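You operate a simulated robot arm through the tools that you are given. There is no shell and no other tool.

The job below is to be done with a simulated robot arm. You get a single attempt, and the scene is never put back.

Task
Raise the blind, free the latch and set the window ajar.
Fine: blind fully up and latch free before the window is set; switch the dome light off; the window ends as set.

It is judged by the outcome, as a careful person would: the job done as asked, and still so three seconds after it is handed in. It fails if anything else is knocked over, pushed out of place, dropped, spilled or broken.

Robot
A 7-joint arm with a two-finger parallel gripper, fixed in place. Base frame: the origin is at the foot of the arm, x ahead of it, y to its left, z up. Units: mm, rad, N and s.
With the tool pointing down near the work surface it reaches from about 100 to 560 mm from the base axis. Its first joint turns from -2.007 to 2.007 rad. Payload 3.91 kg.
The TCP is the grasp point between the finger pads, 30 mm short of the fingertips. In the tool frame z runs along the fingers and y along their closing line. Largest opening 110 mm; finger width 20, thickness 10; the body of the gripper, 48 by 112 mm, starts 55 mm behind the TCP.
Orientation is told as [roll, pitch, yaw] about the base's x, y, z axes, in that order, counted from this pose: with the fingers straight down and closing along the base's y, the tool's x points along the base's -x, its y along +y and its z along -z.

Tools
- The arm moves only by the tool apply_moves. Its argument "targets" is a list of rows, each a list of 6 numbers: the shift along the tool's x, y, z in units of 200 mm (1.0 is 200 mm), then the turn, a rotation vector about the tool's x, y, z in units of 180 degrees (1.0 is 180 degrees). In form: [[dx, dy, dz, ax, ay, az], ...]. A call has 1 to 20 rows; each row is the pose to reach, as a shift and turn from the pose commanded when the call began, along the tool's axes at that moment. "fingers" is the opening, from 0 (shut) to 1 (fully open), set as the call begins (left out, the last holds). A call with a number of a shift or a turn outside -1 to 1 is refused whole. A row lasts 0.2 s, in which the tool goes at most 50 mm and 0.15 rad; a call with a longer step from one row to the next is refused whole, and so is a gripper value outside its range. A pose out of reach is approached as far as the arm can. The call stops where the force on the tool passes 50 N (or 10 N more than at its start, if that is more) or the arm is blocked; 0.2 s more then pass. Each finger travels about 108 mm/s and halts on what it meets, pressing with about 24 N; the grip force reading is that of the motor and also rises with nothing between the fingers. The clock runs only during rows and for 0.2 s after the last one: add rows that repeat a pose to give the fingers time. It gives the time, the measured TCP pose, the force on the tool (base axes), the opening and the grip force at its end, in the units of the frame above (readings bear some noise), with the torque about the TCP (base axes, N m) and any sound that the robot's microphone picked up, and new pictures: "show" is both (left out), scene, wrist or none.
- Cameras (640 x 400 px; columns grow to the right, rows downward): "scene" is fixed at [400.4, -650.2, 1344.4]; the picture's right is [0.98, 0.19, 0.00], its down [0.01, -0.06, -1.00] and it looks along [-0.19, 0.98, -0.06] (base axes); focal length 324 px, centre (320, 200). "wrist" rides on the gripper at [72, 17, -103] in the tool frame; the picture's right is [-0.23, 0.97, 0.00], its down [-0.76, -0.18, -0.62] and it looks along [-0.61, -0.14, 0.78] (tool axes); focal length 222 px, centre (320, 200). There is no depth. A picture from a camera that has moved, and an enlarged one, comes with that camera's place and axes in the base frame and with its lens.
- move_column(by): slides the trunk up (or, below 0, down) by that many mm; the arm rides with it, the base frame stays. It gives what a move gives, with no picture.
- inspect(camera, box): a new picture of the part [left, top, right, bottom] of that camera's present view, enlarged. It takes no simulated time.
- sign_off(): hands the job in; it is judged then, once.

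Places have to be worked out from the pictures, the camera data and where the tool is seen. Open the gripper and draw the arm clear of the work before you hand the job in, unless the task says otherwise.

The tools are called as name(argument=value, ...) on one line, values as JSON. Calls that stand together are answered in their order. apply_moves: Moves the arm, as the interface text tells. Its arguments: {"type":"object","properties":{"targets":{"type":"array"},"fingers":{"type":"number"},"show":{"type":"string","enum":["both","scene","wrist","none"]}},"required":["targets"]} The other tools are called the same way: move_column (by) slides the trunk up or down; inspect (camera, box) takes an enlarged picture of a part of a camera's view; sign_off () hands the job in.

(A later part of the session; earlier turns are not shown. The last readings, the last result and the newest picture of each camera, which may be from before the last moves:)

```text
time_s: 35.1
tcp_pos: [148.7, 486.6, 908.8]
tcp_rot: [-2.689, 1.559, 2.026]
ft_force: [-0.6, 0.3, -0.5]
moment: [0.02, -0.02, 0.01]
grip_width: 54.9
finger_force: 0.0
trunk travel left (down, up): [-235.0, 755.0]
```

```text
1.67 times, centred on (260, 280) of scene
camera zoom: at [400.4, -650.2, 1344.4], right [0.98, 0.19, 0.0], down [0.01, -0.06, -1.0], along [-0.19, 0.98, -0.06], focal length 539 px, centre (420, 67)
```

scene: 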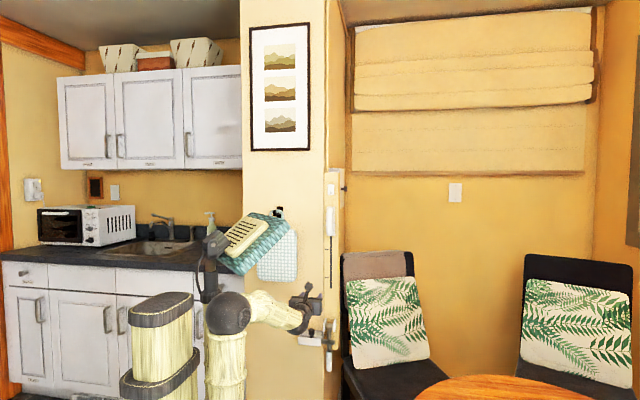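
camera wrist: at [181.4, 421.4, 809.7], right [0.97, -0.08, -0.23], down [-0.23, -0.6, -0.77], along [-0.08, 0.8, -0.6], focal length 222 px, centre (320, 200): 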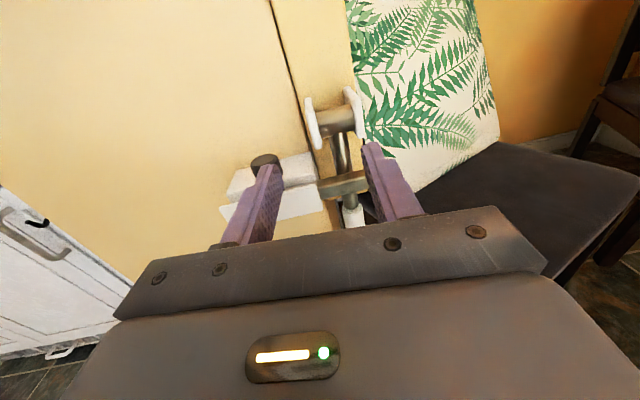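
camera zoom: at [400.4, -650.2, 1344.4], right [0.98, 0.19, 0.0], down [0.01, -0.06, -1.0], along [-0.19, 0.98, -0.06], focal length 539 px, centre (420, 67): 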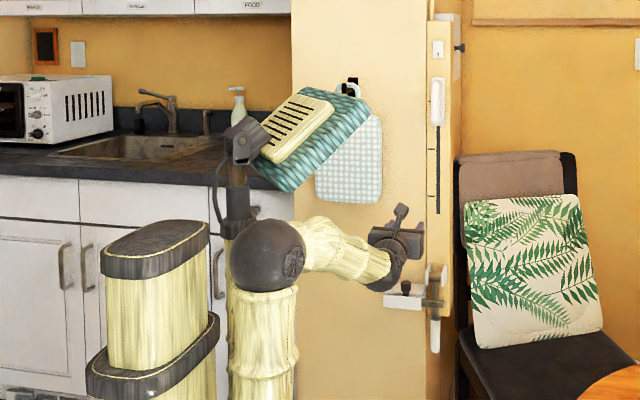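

This posture is good: upper arm upright, forearm level. I lower the trunk 165 mm, watching for any offset.

move_column(by=-165)

inspect(camera="wrist", box=[200, 60, 440, 230])

```text
time_s: 36.9
tcp_pos: [147.2, 485.6, 743.1]
tcp_rot: [-2.685, 1.56, 2.03]
ft_force: [-0.8, -0.9, 0.1]
moment: [-0.04, -0.01, 0.0]
grip_width: 55.0
finger_force: 0.1
trunk travel left (down, up): [-70.0, 920.0]
```

```text
2.35 times, centred on (320, 145) of wrist
camera zoom: at [165.6, 382.1, 815.5], right [0.97, 0.0, -0.23], down [-0.18, -0.62, -0.77], along [-0.15, 0.79, -0.6], focal length 523 px, centre (320, 329)
```

zoom: 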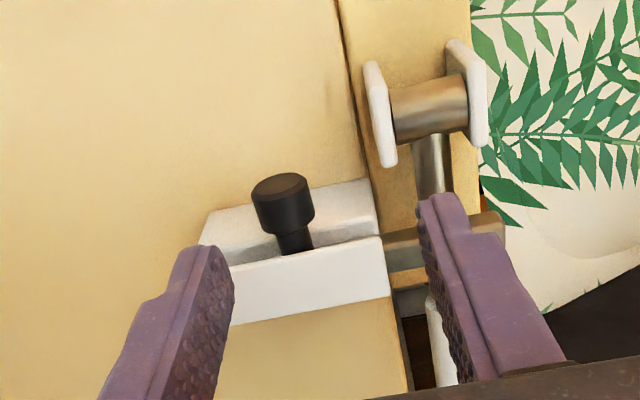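

No offset, and the knob fix agrees: (125, 611), top z≈727. I move to line up, then check reach at y≈550.

apply_moves(targets=[[-0.06, -0.06, 0.1, 0, 0, 0], [-0.13, -0.111, 0.2, 0, 0, 0], [-0.13, -0.111, 0.32, 0, 0, 0], [-0.13, -0.111, 0.32, 0, 0, 0]], show="wrist")

inspect(camera="wrist", box=[200, 80, 440, 230])

```text
time_s: 37.9
tcp_pos: [126.1, 551.9, 720.2]
tcp_rot: [-2.681, 1.56, 2.034]
ft_force: [0.3, 0.0, 0.5]
moment: [-0.02, 0.0, 0.0]
grip_width: 55.1
finger_force: 0.1
trunk travel left (down, up): [-70.0, 920.0]
camera wrist: at [144.1, 447.6, 790.5], right [0.97, 0.0, -0.23], down [-0.18, -0.62, -0.77], along [-0.14, 0.79, -0.6], focal length 222 px, centre (320, 200)
```

wrist: 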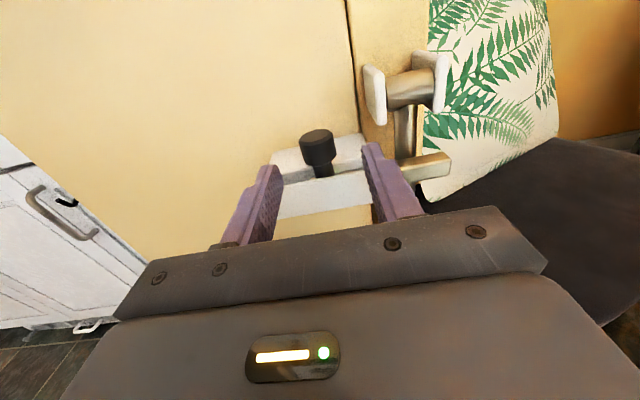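

```text
2.67 times, centred on (320, 155) of wrist
camera zoom: at [144.1, 447.6, 790.5], right [0.97, 0.0, -0.23], down [-0.18, -0.62, -0.77], along [-0.14, 0.79, -0.6], focal length 592 px, centre (320, 320)
```

zoom: 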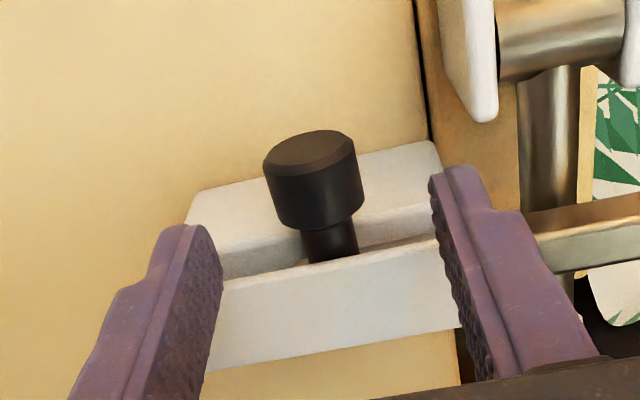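

Reach is fine. I'll advance 46 mm so the pads straddle the knob cap, keeping the fingers above the channel.

apply_moves(targets=[[-0.005, 0, 0.12, 0, 0, 0], [-0.005, 0, 0.23, 0, 0, 0], [-0.005, 0, 0.23, 0, 0, 0]], show="wrist")

inspect(camera="wrist", box=[200, 100, 440, 250])

```text
time_s: 38.7
tcp_pos: [126.7, 597.5, 716.8]
tcp_rot: [-2.677, 1.559, 2.037]
ft_force: [0.6, -0.6, 0.0]
moment: [0.0, -0.02, -0.03]
grip_width: 55.2
finger_force: 0.1
trunk travel left (down, up): [-70.0, 920.0]
camera wrist: at [144.5, 493.2, 789.5], right [0.97, 0.0, -0.23], down [-0.18, -0.62, -0.77], along [-0.15, 0.79, -0.6], focal length 222 px, centre (320, 200)
```

wrist: 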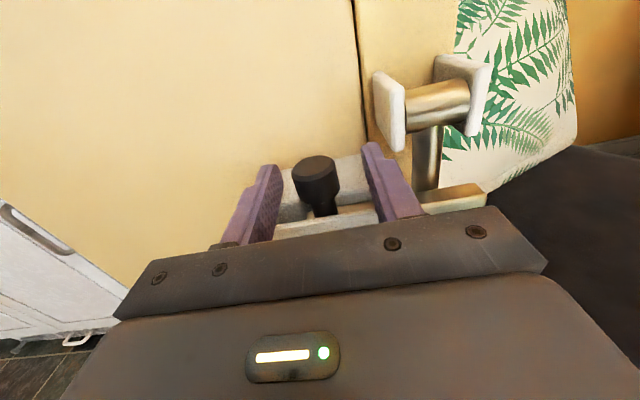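

```text
2.67 times, centred on (320, 175) of wrist
camera zoom: at [144.5, 493.2, 789.5], right [0.97, 0.0, -0.23], down [-0.18, -0.62, -0.77], along [-0.15, 0.79, -0.6], focal length 592 px, centre (320, 267)
```

zoom: 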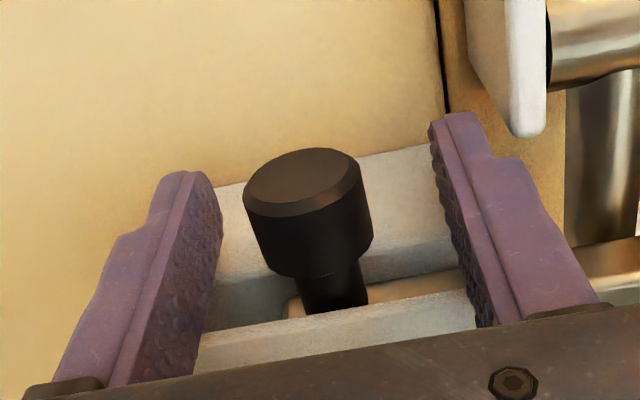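

The cap sits between the pads. I close on it.

apply_moves(targets=[[0, 0, 0, 0, 0, 0], [0, 0, 0, 0, 0, 0], [0, 0, 0, 0, 0, 0]], fingers=0, show="wrist")

```text
time_s: 39.5
tcp_pos: [125.0, 596.9, 716.8]
tcp_rot: [-2.857, 1.563, 1.861]
ft_force: [-7.5, 2.2, -0.4]
moment: [0.05, -0.71, 0.11]
grip_width: 24.8
finger_force: 45.0
trunk travel left (down, up): [-70.0, 920.0]
camera wrist: at [143.3, 493.2, 789.5], right [0.97, 0.01, -0.23], down [-0.18, -0.62, -0.77], along [-0.15, 0.79, -0.6], focal length 222 px, centre (320, 200)
```

wrist: 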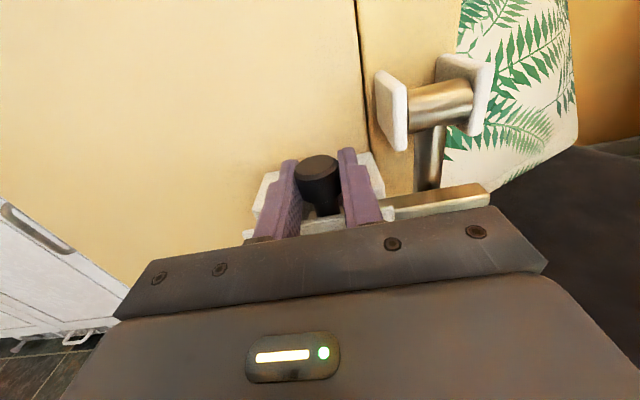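

The knob is gripped (24.8 mm). I slide it to the left in small steps; the motion stops by itself at high force.

apply_moves(targets=[[0, -0.04, 0, 0, 0, 0], [0, -0.08, 0, 0, 0, 0], [0, -0.12, 0, 0, 0, 0], [0, -0.16, 0, 0, 0, 0], [0, -0.2, 0, 0, 0, 0], [0, -0.24, 0, 0, 0, 0]], show="wrist")

inspect(camera="wrist", box=[240, 80, 500, 240])

```text
time_s: 40.9
tcp_pos: [91.4, 597.4, 718.2]
tcp_rot: [-1.032, 1.566, -2.594]
ft_force: [0.5, -42.9, -22.3]
moment: [-0.15, -0.59, -0.04]
grip_width: 24.7
finger_force: 45.3
out of reach, approached as far as the arm can: row 5, 6
trunk travel left (down, up): [-70.0, 920.0]
camera wrist: at [109.8, 494.1, 791.1], right [0.97, 0.01, -0.23], down [-0.18, -0.63, -0.76], along [-0.15, 0.78, -0.61], focal length 222 px, centre (320, 200)
```

wrist: 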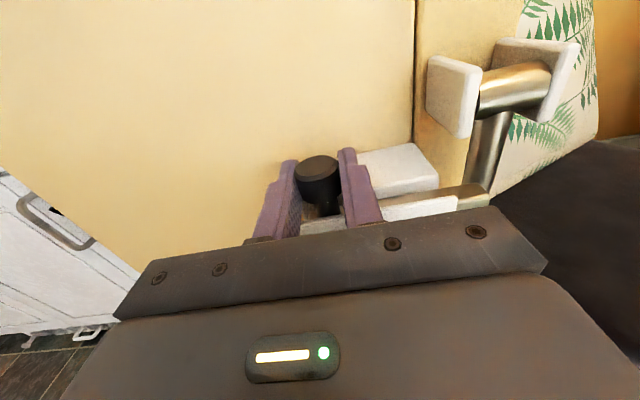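

```text
2.46 times, centred on (370, 160) of wrist
camera zoom: at [109.8, 494.1, 791.1], right [0.97, 0.01, -0.23], down [-0.18, -0.63, -0.76], along [-0.15, 0.78, -0.61], focal length 547 px, centre (197, 298)
```

zoom: 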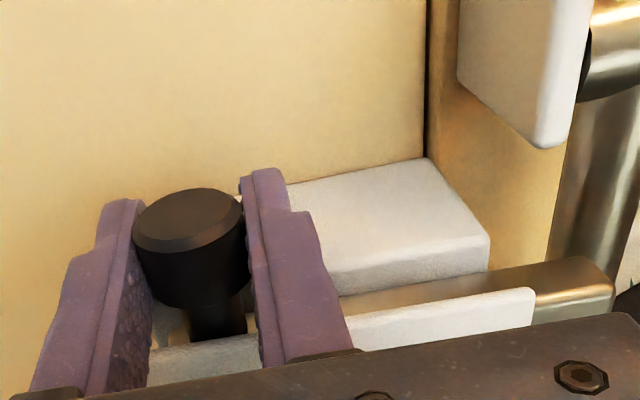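

The bolt moved ~34 mm, then the arm reached a limit (its own posture), with the tip still partly in front of the lever. I'll release, back off, and yaw the tool ~35° so the wrist is further right, then push the knob the rest of the way.

apply_moves(targets=[[0, 0, 0, 0, 0, 0], [0, 0, 0, 0, 0, 0], [0, 0.02, -0.15, 0, 0, 0], [0, 0.05, -0.35, 0, 0, 0], [0, 0.1, -0.4, 0, 0, 0], [0, 0.1, -0.4, 0, 0, 0]], fingers=0.5, show="both")

inspect(camera="wrist", box=[200, 60, 460, 230])

inspect(camera="scene", box=[140, 200, 380, 400])

```text
time_s: 42.3
tcp_pos: [110.2, 517.8, 719.8]
tcp_rot: [-2.704, 1.56, 2.011]
ft_force: [-0.4, -0.4, 1.4]
moment: [0.0, 0.0, -0.03]
grip_width: 55.1
finger_force: 0.0
out of reach, approached as far as the arm can: row 3, 4
trunk travel left (down, up): [-70.0, 920.0]
camera wrist: at [128.7, 414.3, 791.3], right [0.97, 0.0, -0.23], down [-0.18, -0.62, -0.77], along [-0.15, 0.79, -0.6], focal length 222 px, centre (320, 200)
```

scene: 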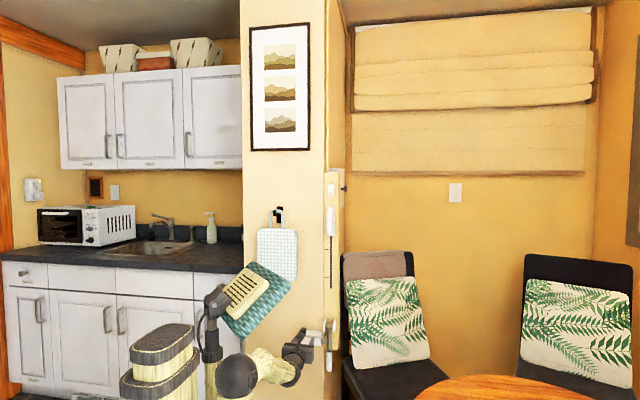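
wrist: 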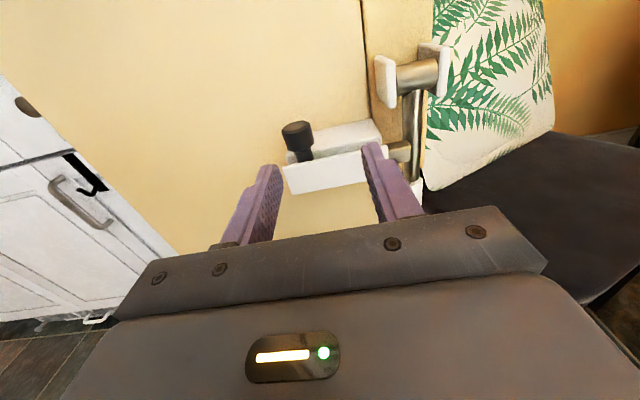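

```text
2.35 times, centred on (330, 145) of wrist
camera zoom: at [128.7, 414.3, 791.3], right [0.97, 0.0, -0.23], down [-0.18, -0.62, -0.77], along [-0.15, 0.79, -0.6], focal length 523 px, centre (296, 329)
```

zoom: 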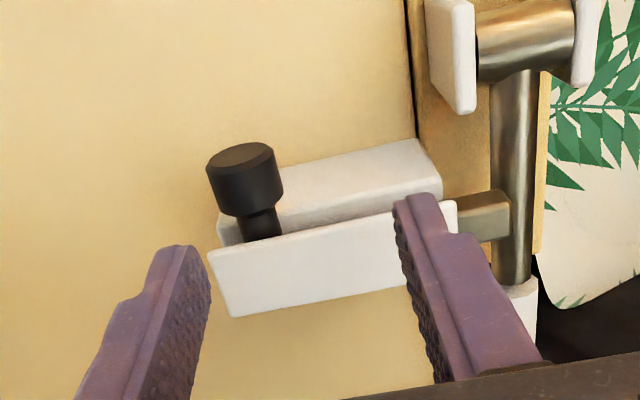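

```text
2.00 times, centred on (260, 300) of scene
camera zoom: at [400.4, -650.2, 1344.4], right [0.98, 0.19, 0.0], down [0.01, -0.06, -1.0], along [-0.19, 0.98, -0.06], focal length 647 px, centre (440, 0)
```

zoom: 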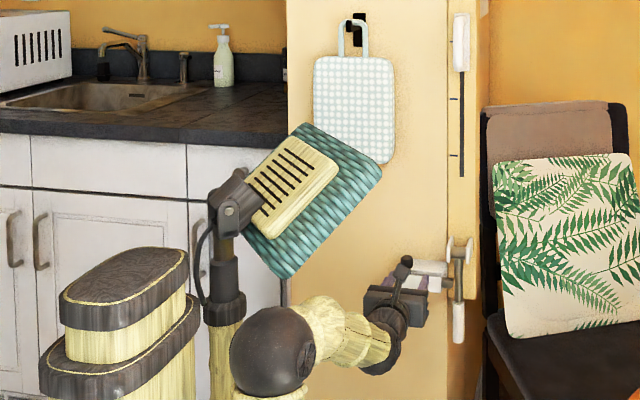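

The bolt tip is now just at the lever's left edge (knob at x≈91), not clearly free. I yaw the tool 35° to the left about a point further right of the knob.

apply_moves(targets=[[0, 0.05, 0, 0.039, 0, 0], [0, 0.1, 0, 0.078, 0, 0], [0, 0.143, 0, 0.117, 0, 0], [-0.01, 0.143, 0.03, 0.156, 0, 0], [-0.01, 0.143, 0.08, 0.194, 0, 0], [-0.01, 0.143, 0.125, 0.194, 0, 0], [-0.01, 0.143, 0.125, 0.194, 0, 0]], show="both")

inspect(camera="wrist", box=[200, 80, 460, 240])

```text
time_s: 43.9
tcp_pos: [139.0, 544.0, 716.7]
tcp_rot: [2.998, 1.56, 2.037]
ft_force: [0.1, -0.5, -0.5]
moment: [0.0, -0.03, 0.01]
grip_width: 54.8
finger_force: 0.1
trunk travel left (down, up): [-70.0, 920.0]
camera wrist: at [213.3, 468.2, 788.8], right [0.8, 0.56, -0.23], down [0.21, -0.61, -0.77], along [-0.57, 0.56, -0.6], focal length 222 px, centre (320, 200)
```

scene: 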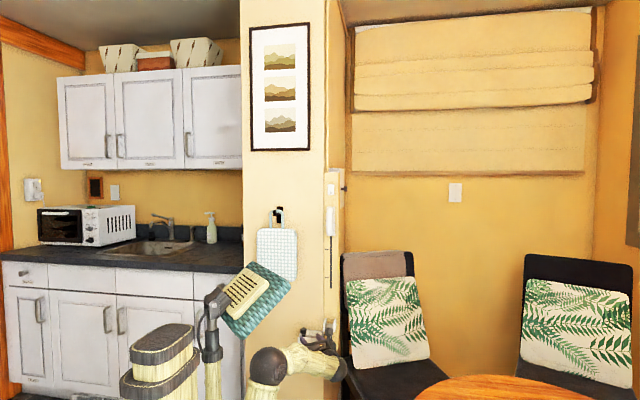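
wrist: 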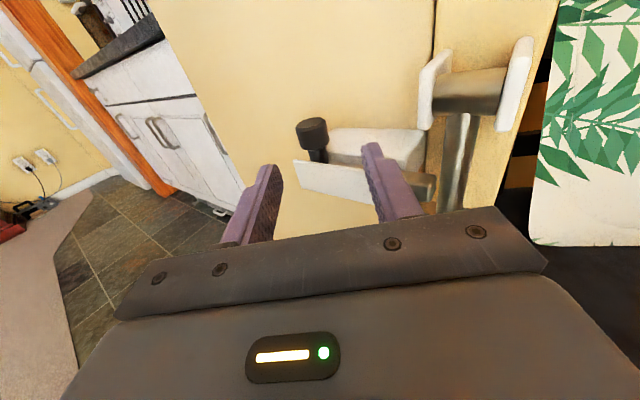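

```text
2.46 times, centred on (330, 160) of wrist
camera zoom: at [213.3, 468.2, 788.8], right [0.8, 0.56, -0.23], down [0.21, -0.61, -0.77], along [-0.57, 0.56, -0.6], focal length 547 px, centre (295, 298)
```

zoom: 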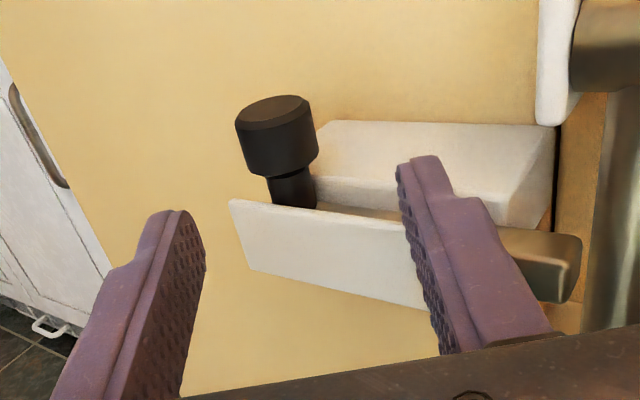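

The knob is at about (89, 611). I advance 75 mm along the yawed tool axis to straddle it.

apply_moves(targets=[[0, -0.0125, 0.15, 0, 0, 0], [0, -0.0125, 0.28, 0, 0, 0], [0, -0.0125, 0.378, 0, 0, 0], [0, -0.0125, 0.378, 0, 0, 0]], show="wrist")

inspect(camera="wrist", box=[200, 80, 460, 240])

```text
time_s: 44.9
tcp_pos: [93.9, 605.3, 718.4]
tcp_rot: [2.994, 1.559, 2.033]
ft_force: [0.9, -0.6, 0.1]
moment: [0.03, -0.01, -0.01]
grip_width: 55.4
finger_force: 0.1
trunk travel left (down, up): [-70.0, 920.0]
camera wrist: at [167.9, 528.7, 791.2], right [0.8, 0.56, -0.23], down [0.21, -0.61, -0.77], along [-0.57, 0.57, -0.6], focal length 222 px, centre (320, 200)
```

wrist: 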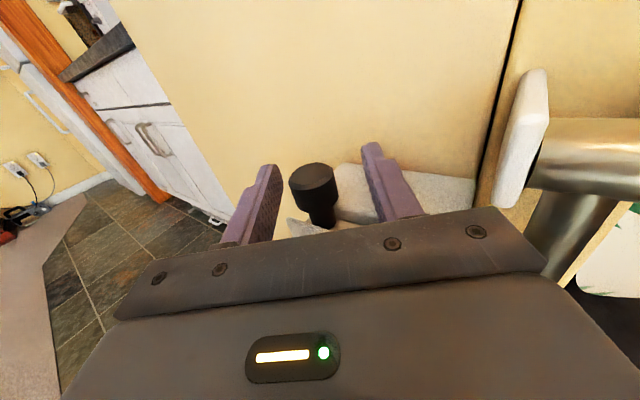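

```text
2.46 times, centred on (330, 160) of wrist
camera zoom: at [167.9, 528.7, 791.2], right [0.8, 0.56, -0.23], down [0.21, -0.61, -0.77], along [-0.57, 0.57, -0.6], focal length 547 px, centre (295, 298)
```

zoom: 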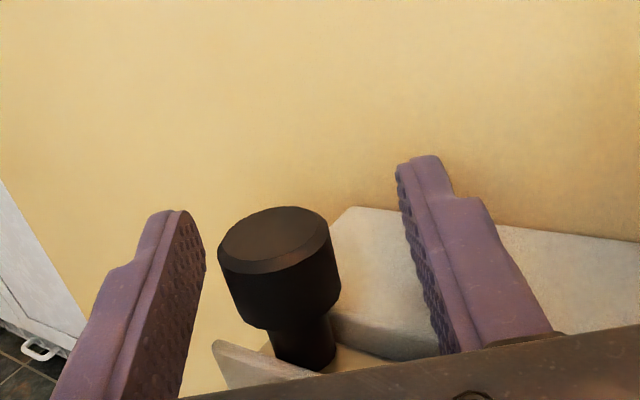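

The knob is well between the pads. I close and then slide it left in the same call, in 5 mm steps.

apply_moves(targets=[[0, -0.012, 0, 0, 0, 0], [0, -0.012, 0, 0, 0, 0], [0, -0.012, 0, 0, 0, 0], [0, -0.032, 0.014, 0, 0, 0], [0, -0.053, 0.029, 0, 0, 0], [0, -0.073, 0.043, 0, 0, 0], [0, -0.094, 0.057, 0, 0, 0], [0, -0.114, 0.072, 0, 0, 0], [0, -0.135, 0.086, 0, 0, 0]], fingers=0, show="both")

inspect(camera="wrist", box=[240, 80, 560, 280])

inspect(camera="scene", box=[260, 300, 380, 375])

```text
time_s: 46.8
tcp_pos: [78.6, 603.6, 718.9]
tcp_rot: [3.103, 1.562, 2.118]
ft_force: [15.4, -13.5, 2.1]
moment: [-0.27, 0.84, -0.08]
grip_width: 25.0
finger_force: 45.1
trunk travel left (down, up): [-70.0, 920.0]
stopped in row 9: the force on the tool passed its limit at 53 N (the readings are from after the stop); the commanded pose is now the measured one
camera wrist: at [151.2, 526.0, 790.6], right [0.81, 0.54, -0.23], down [0.19, -0.61, -0.77], along [-0.55, 0.58, -0.6], focal length 222 px, centre (320, 200)
```

scene: 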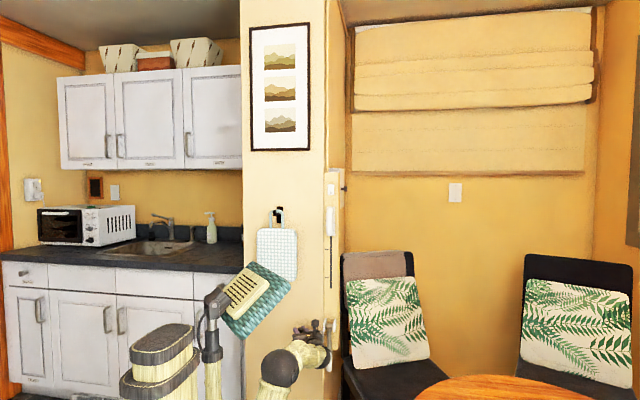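
wrist: 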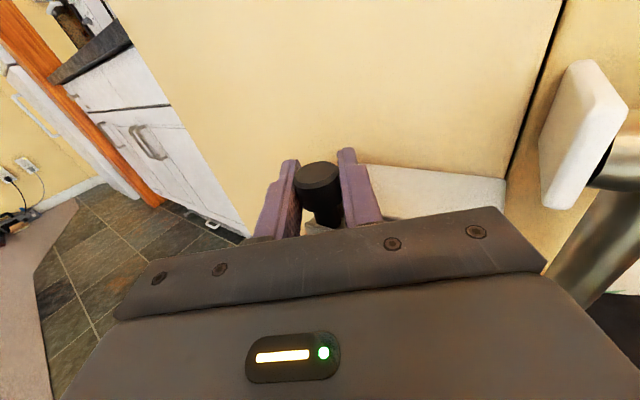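

```text
2.00 times, centred on (400, 180) of wrist
camera zoom: at [151.2, 526.0, 790.6], right [0.81, 0.54, -0.23], down [0.19, -0.61, -0.77], along [-0.55, 0.58, -0.6], focal length 444 px, centre (160, 240)
```

zoom: 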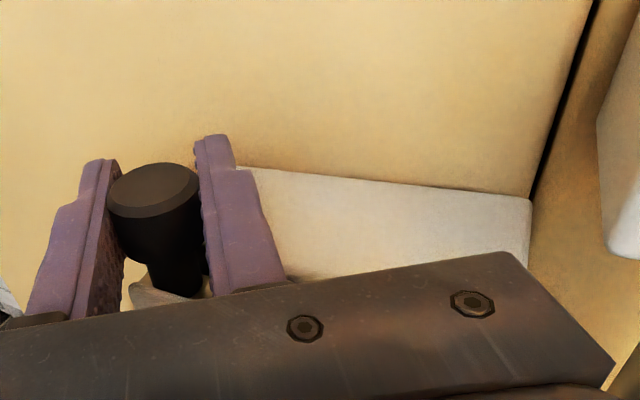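

```text
5.33 times, centred on (320, 338) of scene
camera zoom: at [400.4, -650.2, 1344.4], right [0.98, 0.19, 0.0], down [0.01, -0.06, -1.0], along [-0.19, 0.98, -0.06], focal length 1726 px, centre (320, -533)
```

zoom: 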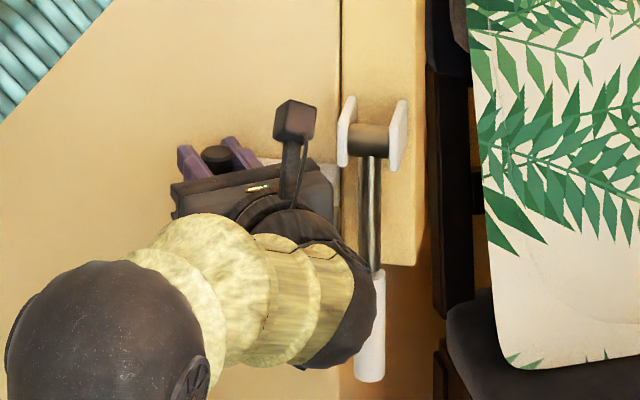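

The slide stopped against an end stop at about 50 mm of total travel. I release, back off along the tool axis and look.

apply_moves(targets=[[0, 0, 0, 0, 0, 0], [0, 0, 0, 0, 0, 0], [0, 0, -0.2, 0, 0, 0], [0, 0, -0.4, 0, 0, 0], [0, 0, -0.6, 0, 0, 0], [0, 0, -0.6, 0, 0, 0]], fingers=0.5, show="wrist")

inspect(camera="wrist", box=[200, 60, 500, 240])

inspect(camera="scene", box=[260, 300, 380, 375])

```text
time_s: 48.2
tcp_pos: [141.0, 505.7, 715.5]
tcp_rot: [2.836, 1.562, 1.858]
ft_force: [0.3, -0.6, -0.1]
moment: [0.0, -0.02, -0.01]
grip_width: 54.8
finger_force: 0.1
trunk travel left (down, up): [-70.0, 920.0]
camera wrist: at [212.9, 428.7, 788.0], right [0.81, 0.55, -0.22], down [0.2, -0.61, -0.77], along [-0.56, 0.57, -0.6], focal length 222 px, centre (320, 200)
```

wrist: 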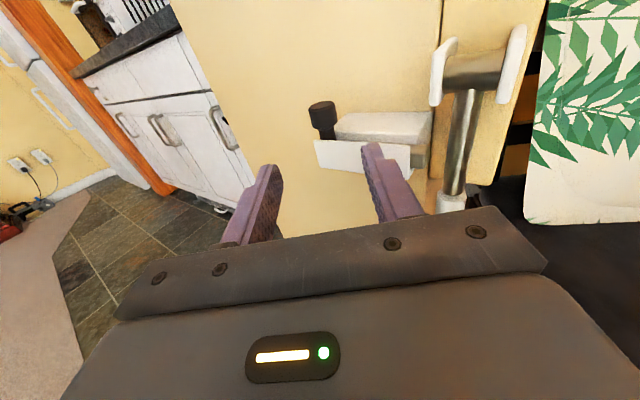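

```text
2.13 times, centred on (350, 150) of wrist
camera zoom: at [212.9, 428.7, 788.0], right [0.81, 0.55, -0.22], down [0.2, -0.61, -0.77], along [-0.56, 0.57, -0.6], focal length 474 px, centre (256, 307)
```

zoom: 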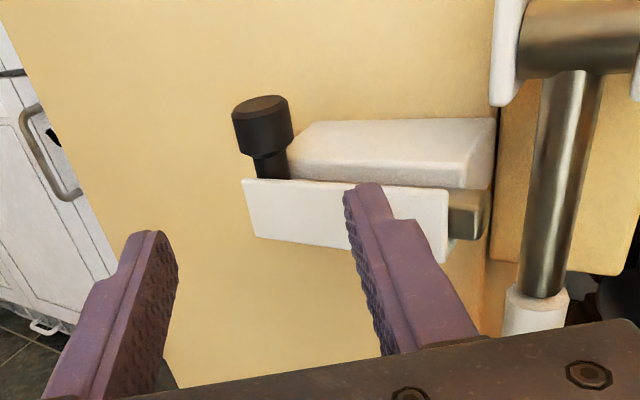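

```text
5.33 times, centred on (320, 338) of scene
camera zoom: at [400.4, -650.2, 1344.4], right [0.98, 0.19, 0.0], down [0.01, -0.06, -1.0], along [-0.19, 0.98, -0.06], focal length 1726 px, centre (320, -533)
```

zoom: 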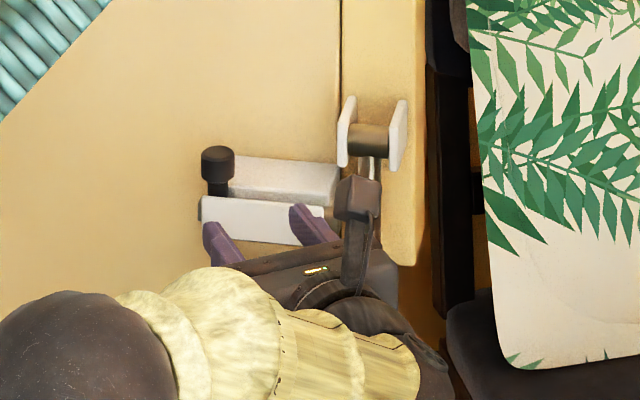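

The bolt is fully withdrawn and clear of the lever: the latch is free. Before raising the lever, I look at the lever's right side for any marks or stops.

apply_moves(targets=[[0.05, 0.15, -0.1, 0.02, 0, 0], [0.1, 0.3, -0.2, 0.045, 0, 0], [0.15, 0.45, -0.25, 0.065, 0, 0], [0.225, 0.577, -0.3, 0.089, 0, 0], [0.225, 0.577, -0.3, 0.089, 0, 0]], show="both")

inspect(camera="wrist", box=[240, 60, 480, 220])

```text
time_s: 49.4
tcp_pos: [273.8, 518.9, 765.3]
tcp_rot: [2.55, 1.563, 1.852]
ft_force: [-0.3, -0.3, 0.1]
moment: [-0.01, -0.02, -0.02]
grip_width: 54.9
finger_force: 0.0
trunk travel left (down, up): [-70.0, 920.0]
camera wrist: at [362.4, 465.3, 836.4], right [0.63, 0.75, -0.22], down [0.36, -0.53, -0.77], along [-0.69, 0.4, -0.6], focal length 222 px, centre (320, 200)
```

scene: 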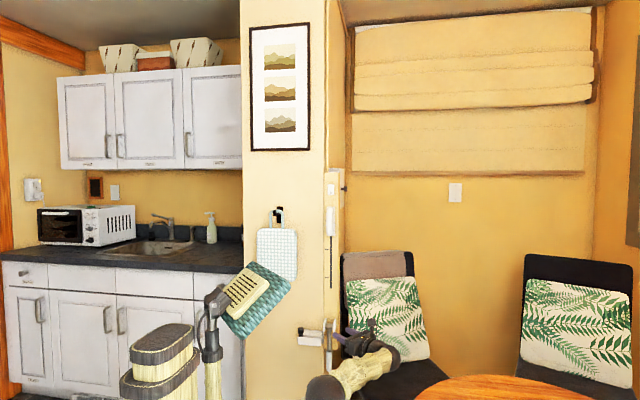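
wrist: 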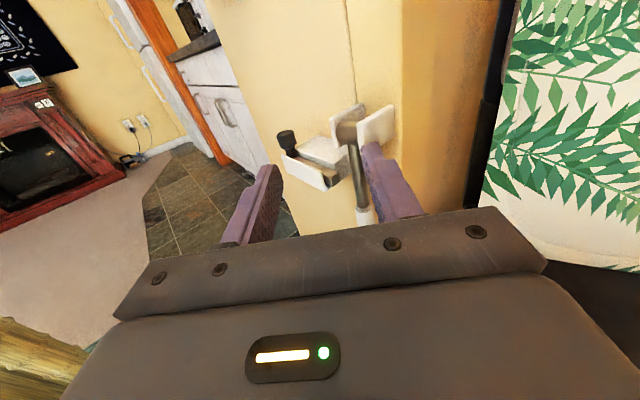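

```text
2.50 times, centred on (360, 140) of wrist
camera zoom: at [362.4, 465.3, 836.4], right [0.63, 0.75, -0.22], down [0.36, -0.53, -0.77], along [-0.69, 0.4, -0.6], focal length 555 px, centre (220, 350)
```

zoom: 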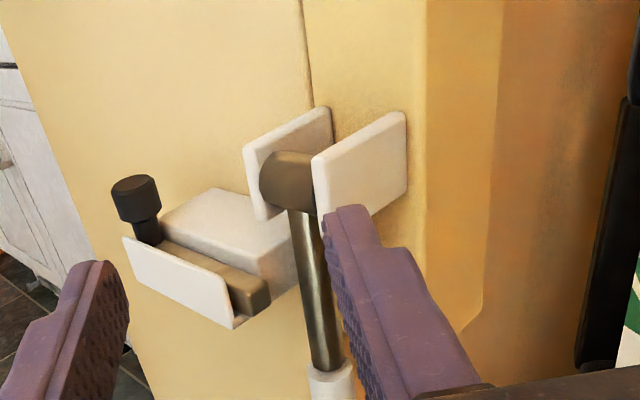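

No marks on the lever, so the ticked slider must be the graded control (window) and the lever the blind. I lower the trunk 60 mm and turn the tool to face +y in front of the lever grip at about (197, 622, 592).

move_column(by=-60)

apply_moves(targets=[[-0.05, -0.05, 0.0, -0.0457, 0, 0], [-0.1, -0.1, 0.05, -0.0914, 0, 0], [-0.15, -0.15, 0.1, -0.137, 0, 0], [-0.2, -0.2, 0.15, -0.183, 0, 0], [-0.24, -0.25, 0.2, -0.2285, 0, 0], [-0.275, -0.3, 0.25, -0.2745, 0, 0], [-0.275, -0.3, 0.25, -0.2745, 0, 0]], show="both")

```text
time_s: 50.4
tcp_pos: [271.6, 520.0, 704.2]
tcp_rot: [2.519, 1.565, 1.817]
ft_force: [-0.2, 0.5, 0.0]
moment: [-0.01, -0.04, 0.0]
grip_width: 54.9
finger_force: 0.0
trunk travel left (down, up): [-10.0, 980.0]
```

```text
time_s: 52.0
tcp_pos: [193.9, 504.6, 646.8]
tcp_rot: [-3.004, 1.564, 1.715]
ft_force: [0.7, 0.0, 0.3]
moment: [0.01, -0.04, 0.0]
grip_width: 55.0
finger_force: 0.0
trunk travel left (down, up): [-10.0, 980.0]
camera wrist: at [212.8, 401.6, 720.0], right [0.97, 0.01, -0.23], down [-0.17, -0.62, -0.77], along [-0.15, 0.78, -0.6], focal length 222 px, centre (320, 200)
```

scene: 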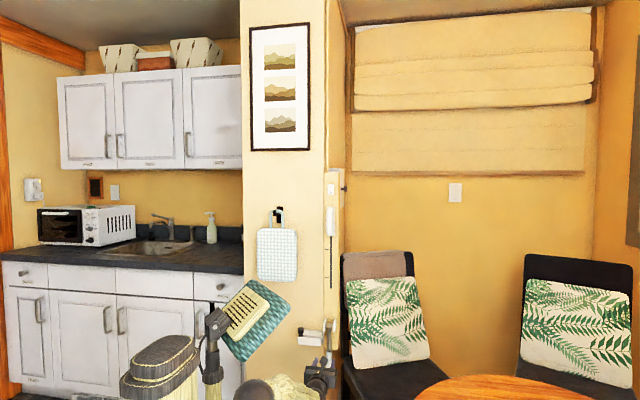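
wrist: 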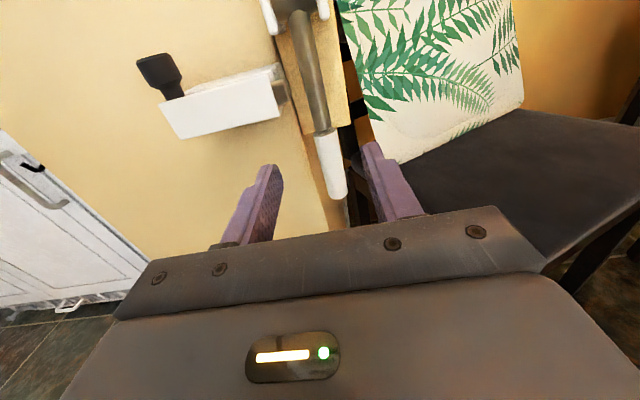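

The grip runs from z≈550 to 635 at x≈195. I pitch the tool 20° down and move to a stand-off in front of it.

apply_moves(targets=[[-0.05, 0, 0.05, 0, -0.037, 0], [-0.1, 0.005, 0.12, 0, -0.074, 0], [-0.15, 0.01, 0.2, 0, -0.111, 0], [-0.15, 0.01, 0.2, 0, -0.111, 0]], show="wrist")

inspect(camera="wrist", box=[200, 40, 440, 240])

```text
time_s: 53.0
tcp_pos: [196.7, 545.8, 620.1]
tcp_rot: [-0.006, 1.228, -1.568]
ft_force: [-0.9, 1.1, -1.2]
moment: [0.01, -0.03, -0.01]
grip_width: 55.0
finger_force: 0.1
trunk travel left (down, up): [-10.0, 980.0]
camera wrist: at [214.5, 473.3, 721.9], right [0.97, -0.07, -0.22], down [-0.17, -0.84, -0.51], along [-0.15, 0.53, -0.83], focal length 222 px, centre (320, 200)
```

wrist: 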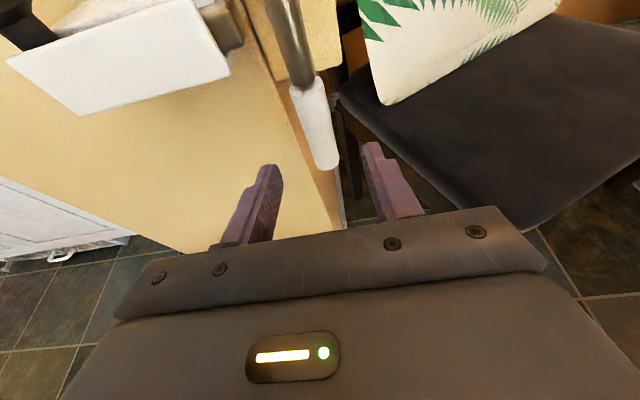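

```text
2.00 times, centred on (320, 140) of wrist
camera zoom: at [214.5, 473.3, 721.9], right [0.97, -0.07, -0.22], down [-0.17, -0.84, -0.51], along [-0.15, 0.53, -0.83], focal length 444 px, centre (320, 320)
```

zoom: 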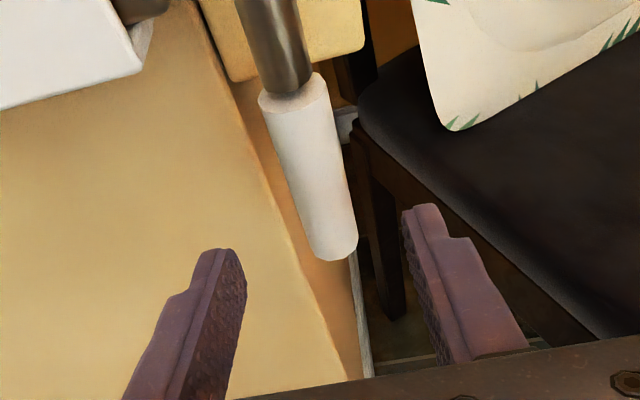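

The grip lies straight ahead. I advance 76 mm so that it is between the pads.

apply_moves(targets=[[0, -0.008, 0.15, 0, 0, 0], [0, -0.008, 0.28, 0, 0, 0], [0, -0.008, 0.38, 0, 0, 0], [0, -0.008, 0.38, 0, 0, 0]], show="wrist")

inspect(camera="wrist", box=[200, 40, 440, 240])

```text
time_s: 54.0
tcp_pos: [193.1, 617.6, 593.2]
tcp_rot: [-0.005, 1.229, -1.567]
ft_force: [-0.3, -0.2, -1.0]
moment: [0.02, 0.02, -0.01]
grip_width: 54.8
finger_force: 0.0
trunk travel left (down, up): [-10.0, 980.0]
camera wrist: at [211.7, 544.7, 696.2], right [0.97, -0.07, -0.22], down [-0.17, -0.84, -0.51], along [-0.15, 0.53, -0.83], focal length 222 px, centre (320, 200)
```

wrist: 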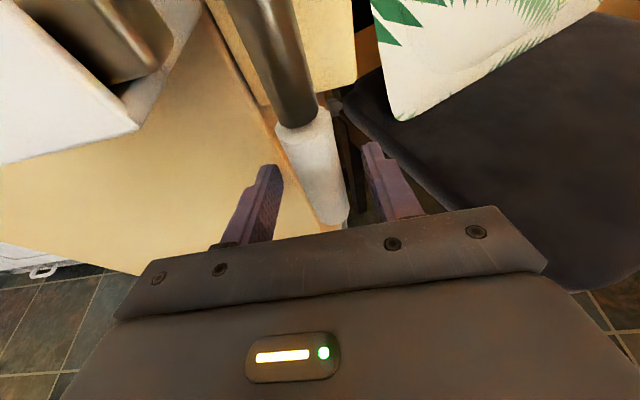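

```text
2.00 times, centred on (320, 140) of wrist
camera zoom: at [211.7, 544.7, 696.2], right [0.97, -0.07, -0.22], down [-0.17, -0.84, -0.51], along [-0.15, 0.53, -0.83], focal length 444 px, centre (320, 320)
```

zoom: 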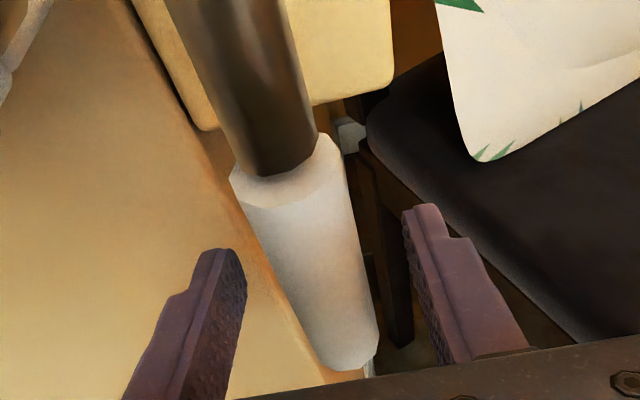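

The grip is centred between the pads. I close on it.

apply_moves(targets=[[0, 0.012, 0, 0, 0, 0], [0, 0.012, 0, 0, 0, 0], [0, 0.012, 0, 0, 0, 0]], fingers=0, show="wrist")

```text
time_s: 54.8
tcp_pos: [195.6, 617.7, 593.8]
tcp_rot: [-0.005, 1.229, -1.567]
ft_force: [-6.6, -1.2, -3.0]
moment: [0.31, -0.23, -0.4]
grip_width: 24.8
finger_force: 45.3
trunk travel left (down, up): [-10.0, 980.0]
camera wrist: at [213.4, 544.5, 696.6], right [0.97, -0.07, -0.22], down [-0.17, -0.84, -0.51], along [-0.15, 0.53, -0.83], focal length 222 px, centre (320, 200)
```

wrist: 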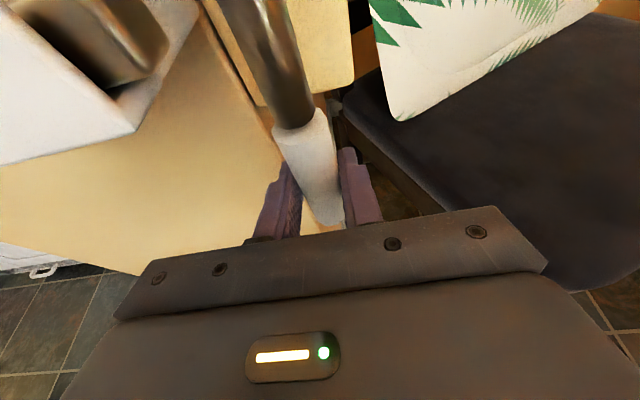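

The grip is held. I swing the lever outward/up along its arc (radius ≈148 mm about the axle), first 30°, with the tool turning half as much.

apply_moves(targets=[[-0.0263, 0, -0.0928, 0, -0.0208, 0], [-0.0403, 0, -0.1884, 0, -0.0417, 0], [-0.0417, 0, -0.2843, 0, -0.0625, 0], [-0.0305, 0, -0.3804, 0, -0.0833, 0]], show="both")

```text
time_s: 55.4
tcp_pos: [195.1, 595.8, 592.0]
tcp_rot: [0.011, 1.128, -1.547]
ft_force: [-6.6, 3.7, 13.1]
moment: [0.16, 0.66, 0.08]
grip_width: 24.7
finger_force: 45.1
trunk travel left (down, up): [-10.0, 980.0]
stopped in row 2: the force on the tool passed its limit at 95 N (the readings are from after the stop); the commanded pose is now the measured one
camera wrist: at [212.9, 533.0, 702.3], right [0.98, -0.08, -0.2], down [-0.16, -0.89, -0.42], along [-0.14, 0.45, -0.88], focal length 222 px, centre (320, 200)
```

scene: 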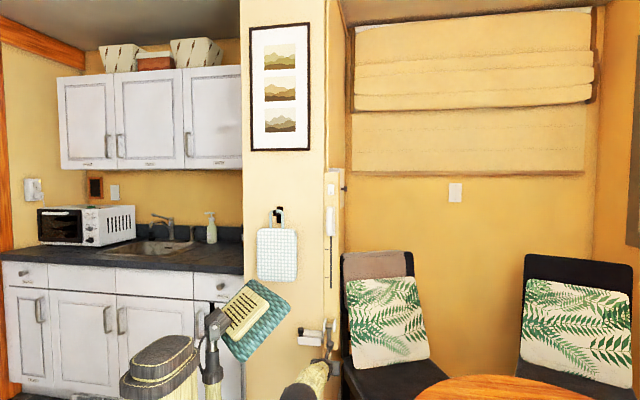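
wrist: 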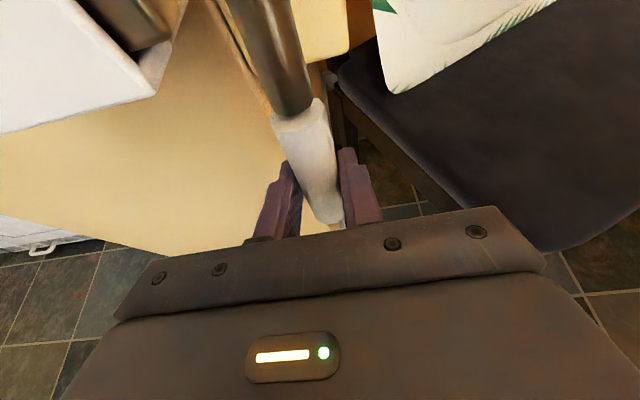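

A 95 N spike stopped the swing at roughly 8°, with little residual force. I continue much more slowly to see whether it is resistance or a stop.

apply_moves(targets=[[-0.0054, 0, -0.0185, 0, 0, 0], [-0.0118, 0, -0.0435, 0, 0, 0], [-0.0174, 0, -0.0687, 0, 0, 0], [-0.022, 0, -0.0939, 0, 0, 0], [-0.0258, 0, -0.1195, 0, 0, 0]], show="wrist")

inspect(camera="scene", box=[260, 300, 380, 375])

```text
time_s: 56.5
tcp_pos: [195.2, 571.5, 595.0]
tcp_rot: [0.016, 1.122, -1.542]
ft_force: [-20.5, 10.7, 7.8]
moment: [-0.68, 0.75, 0.0]
grip_width: 24.8
finger_force: 45.1
trunk travel left (down, up): [-10.0, 980.0]
camera wrist: at [212.7, 509.5, 705.2], right [0.98, -0.08, -0.2], down [-0.16, -0.89, -0.42], along [-0.14, 0.44, -0.89], focal length 222 px, centre (320, 200)
```

wrist: 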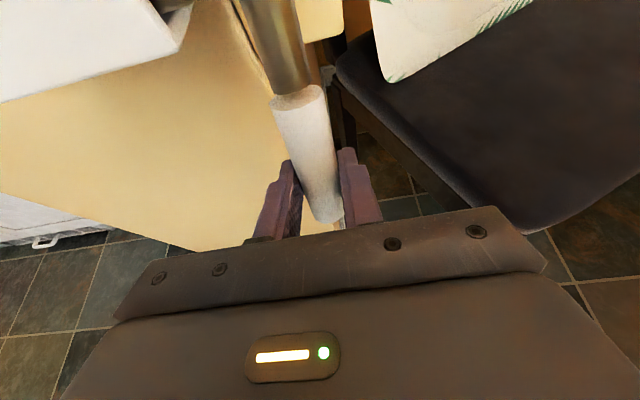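

```text
5.33 times, centred on (320, 338) of scene
camera zoom: at [400.4, -650.2, 1344.4], right [0.98, 0.19, 0.0], down [0.01, -0.06, -1.0], along [-0.19, 0.98, -0.06], focal length 1726 px, centre (320, -533)
```

zoom: 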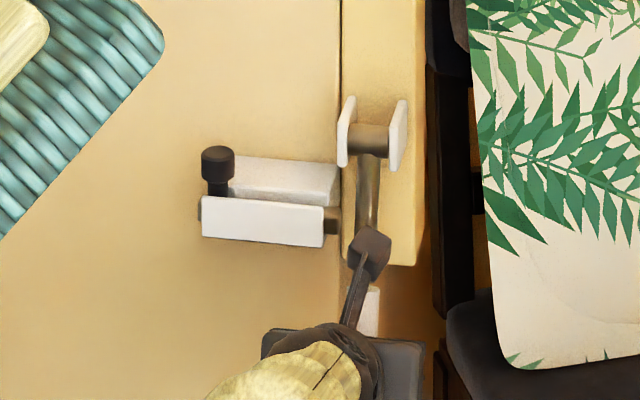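

The lever moves at low speed with modest force (now ≈18°). I continue along the arc at 3° per row up to ≈60°.

apply_moves(targets=[[-0.0045, 0, -0.0399, 0, -0.0083, 0], [-0.007, 0, -0.0798, 0, -0.0167, 0], [-0.0073, 0, -0.1197, 0, -0.025, 0], [-0.0056, 0, -0.16, 0, -0.0333, 0], [-0.0018, 0, -0.1995, 0, -0.0417, 0], [0.004, 0, -0.2395, 0, -0.05, 0], [0.0125, 0, -0.2785, 0, -0.0583, 0], [0.022, 0, -0.3175, 0, -0.0667, 0], [0.034, 0, -0.3556, 0, -0.075, 0], [0.0485, 0, -0.393, 0, -0.0833, 0], [0.0645, 0, -0.43, 0, -0.0917, 0], [0.082, 0, -0.466, 0, -0.1, 0], [0.102, 0, -0.5005, 0, -0.1083, 0], [0.123, 0, -0.5345, 0, -0.1167, 0]], show="both")

inspect(camera="scene", box=[260, 300, 380, 375])

```text
time_s: 59.5
tcp_pos: [195.0, 484.9, 663.3]
tcp_rot: [0.004, 0.751, -1.552]
ft_force: [-37.7, 6.1, -9.4]
moment: [-1.36, 0.95, -0.33]
grip_width: 25.0
finger_force: 45.2
trunk travel left (down, up): [-10.0, 980.0]
camera wrist: at [212.5, 467.3, 788.0], right [0.98, -0.15, -0.15], down [-0.16, -0.98, -0.07], along [-0.14, 0.09, -0.99], focal length 222 px, centre (320, 200)
```

scene: 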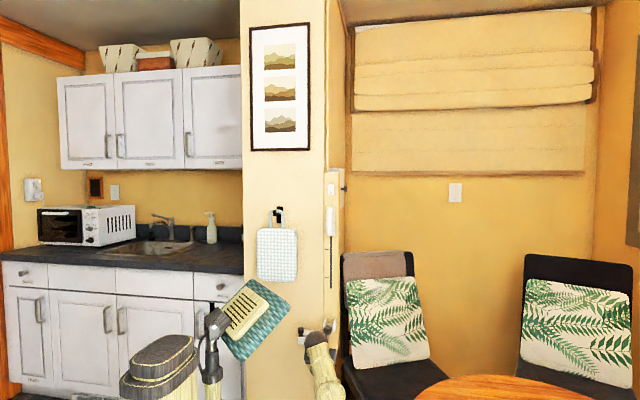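
wrist: 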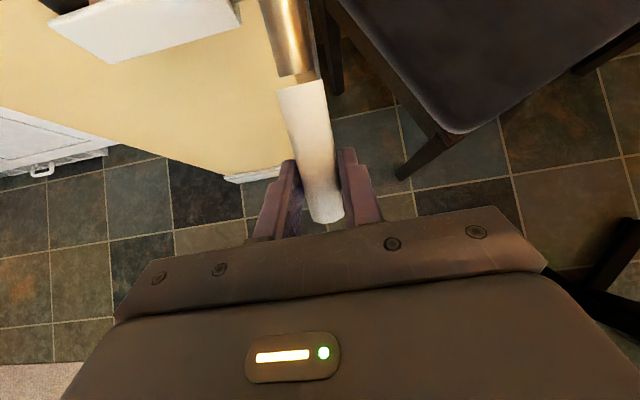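

```text
5.33 times, centred on (320, 338) of scene
camera zoom: at [400.4, -650.2, 1344.4], right [0.98, 0.19, 0.0], down [0.01, -0.06, -1.0], along [-0.19, 0.98, -0.06], focal length 1726 px, centre (320, -533)
```

zoom: 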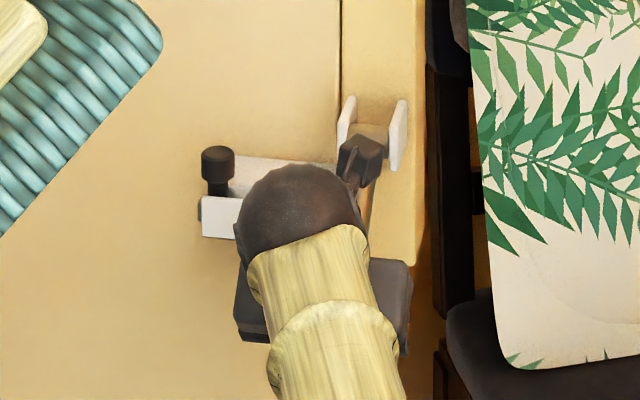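

Lever at about 60° and moving freely; there is a sideways −x load, so I'll shift 2 mm to −x and continue the arc to ≈100°, with force stop as a guard.

apply_moves(targets=[[0.0099, -0.01, -0.0391, 0, -0.005, 0], [0.0218, -0.01, -0.0775, 0, -0.01, 0], [0.0356, -0.01, -0.115, 0, -0.015, 0], [0.0517, -0.01, -0.152, 0, -0.02, 0], [0.0693, -0.01, -0.1886, 0, -0.025, 0], [0.0891, -0.01, -0.2238, 0, -0.03, 0], [0.1106, -0.01, -0.2578, 0, -0.035, 0], [0.1339, -0.01, -0.2908, 0, -0.04, 0], [0.1586, -0.01, -0.3224, 0, -0.045, 0], [0.1855, -0.01, -0.3527, 0, -0.05, 0], [0.2131, -0.01, -0.3816, 0, -0.055, 0], [0.2429, -0.01, -0.4091, 0, -0.06, 0], [0.2738, -0.01, -0.435, 0, -0.065, 0], [0.3063, -0.01, -0.4587, 0, -0.07, 0]], show="both")

inspect(camera="scene", box=[200, 250, 400, 375])

```text
time_s: 62.5
tcp_pos: [194.8, 468.4, 767.9]
tcp_rot: [0.007, 0.53, -1.556]
ft_force: [-17.3, -4.7, -39.0]
moment: [-0.49, 0.42, 0.08]
grip_width: 24.9
finger_force: 44.6
trunk travel left (down, up): [-10.0, 980.0]
camera wrist: at [211.4, 479.3, 894.8], right [0.98, -0.18, -0.11], down [-0.17, -0.97, 0.15], along [-0.13, -0.13, -0.98], focal length 222 px, centre (320, 200)
```

scene: 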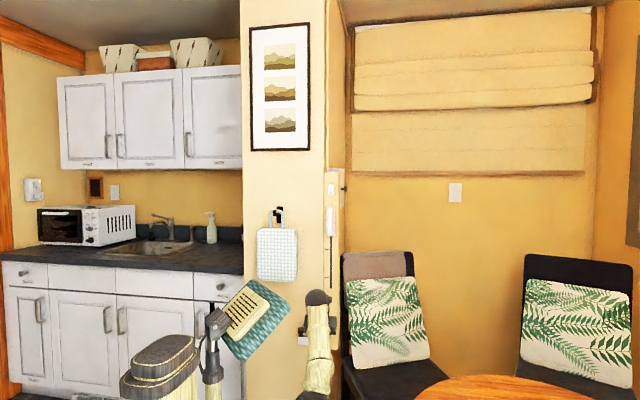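
wrist: 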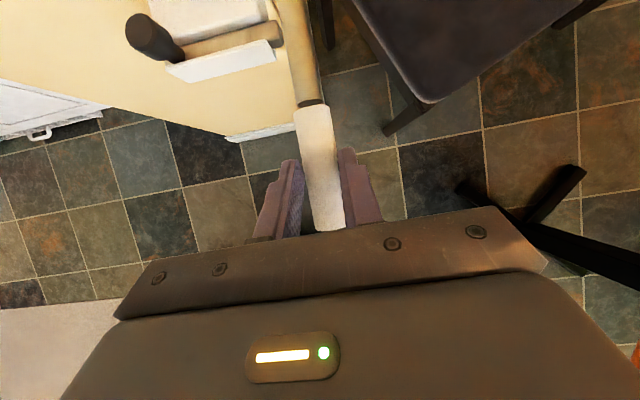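

```text
3.20 times, centred on (300, 312) of scene
camera zoom: at [400.4, -650.2, 1344.4], right [0.98, 0.19, 0.0], down [0.01, -0.06, -1.0], along [-0.19, 0.98, -0.06], focal length 1035 px, centre (384, -160)
```

zoom: 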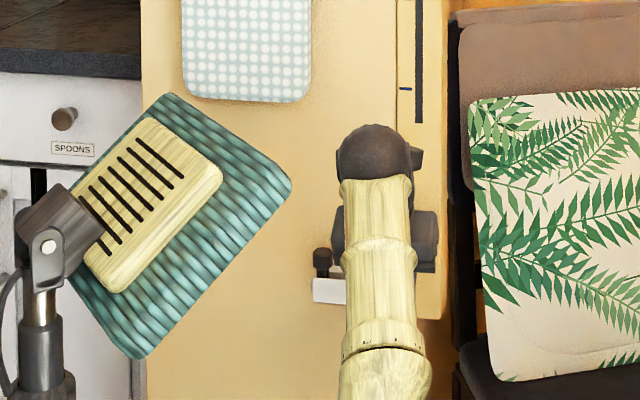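

The lever is at about 100° with 39 N resisting. I nudge a little further along the arc; if it is the end stop the force limit will halt it.

apply_moves(targets=[[0.0266, 0, -0.0296, 0, 0, 0], [0.0548, 0, -0.0577, 0, 0, 0], [0.0845, 0, -0.0843, 0, 0, 0], [0.1155, 0, -0.109, 0, 0, 0], [0.148, 0, -0.1324, 0, 0, 0]], show="wrist")

```text
time_s: 63.8
tcp_pos: [195.4, 479.5, 809.3]
tcp_rot: [0.008, 0.538, -1.558]
ft_force: [-0.5, -0.3, -0.1]
moment: [-0.02, 0.02, 0.0]
grip_width: 0.0
finger_force: 37.6
trunk travel left (down, up): [-10.0, 980.0]
camera wrist: at [212.0, 488.3, 935.8], right [0.98, -0.19, -0.11], down [-0.17, -0.97, 0.15], along [-0.13, -0.12, -0.98], focal length 222 px, centre (320, 200)
```

wrist: 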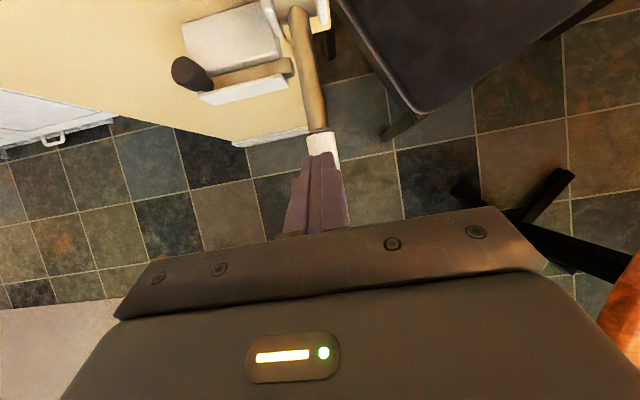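

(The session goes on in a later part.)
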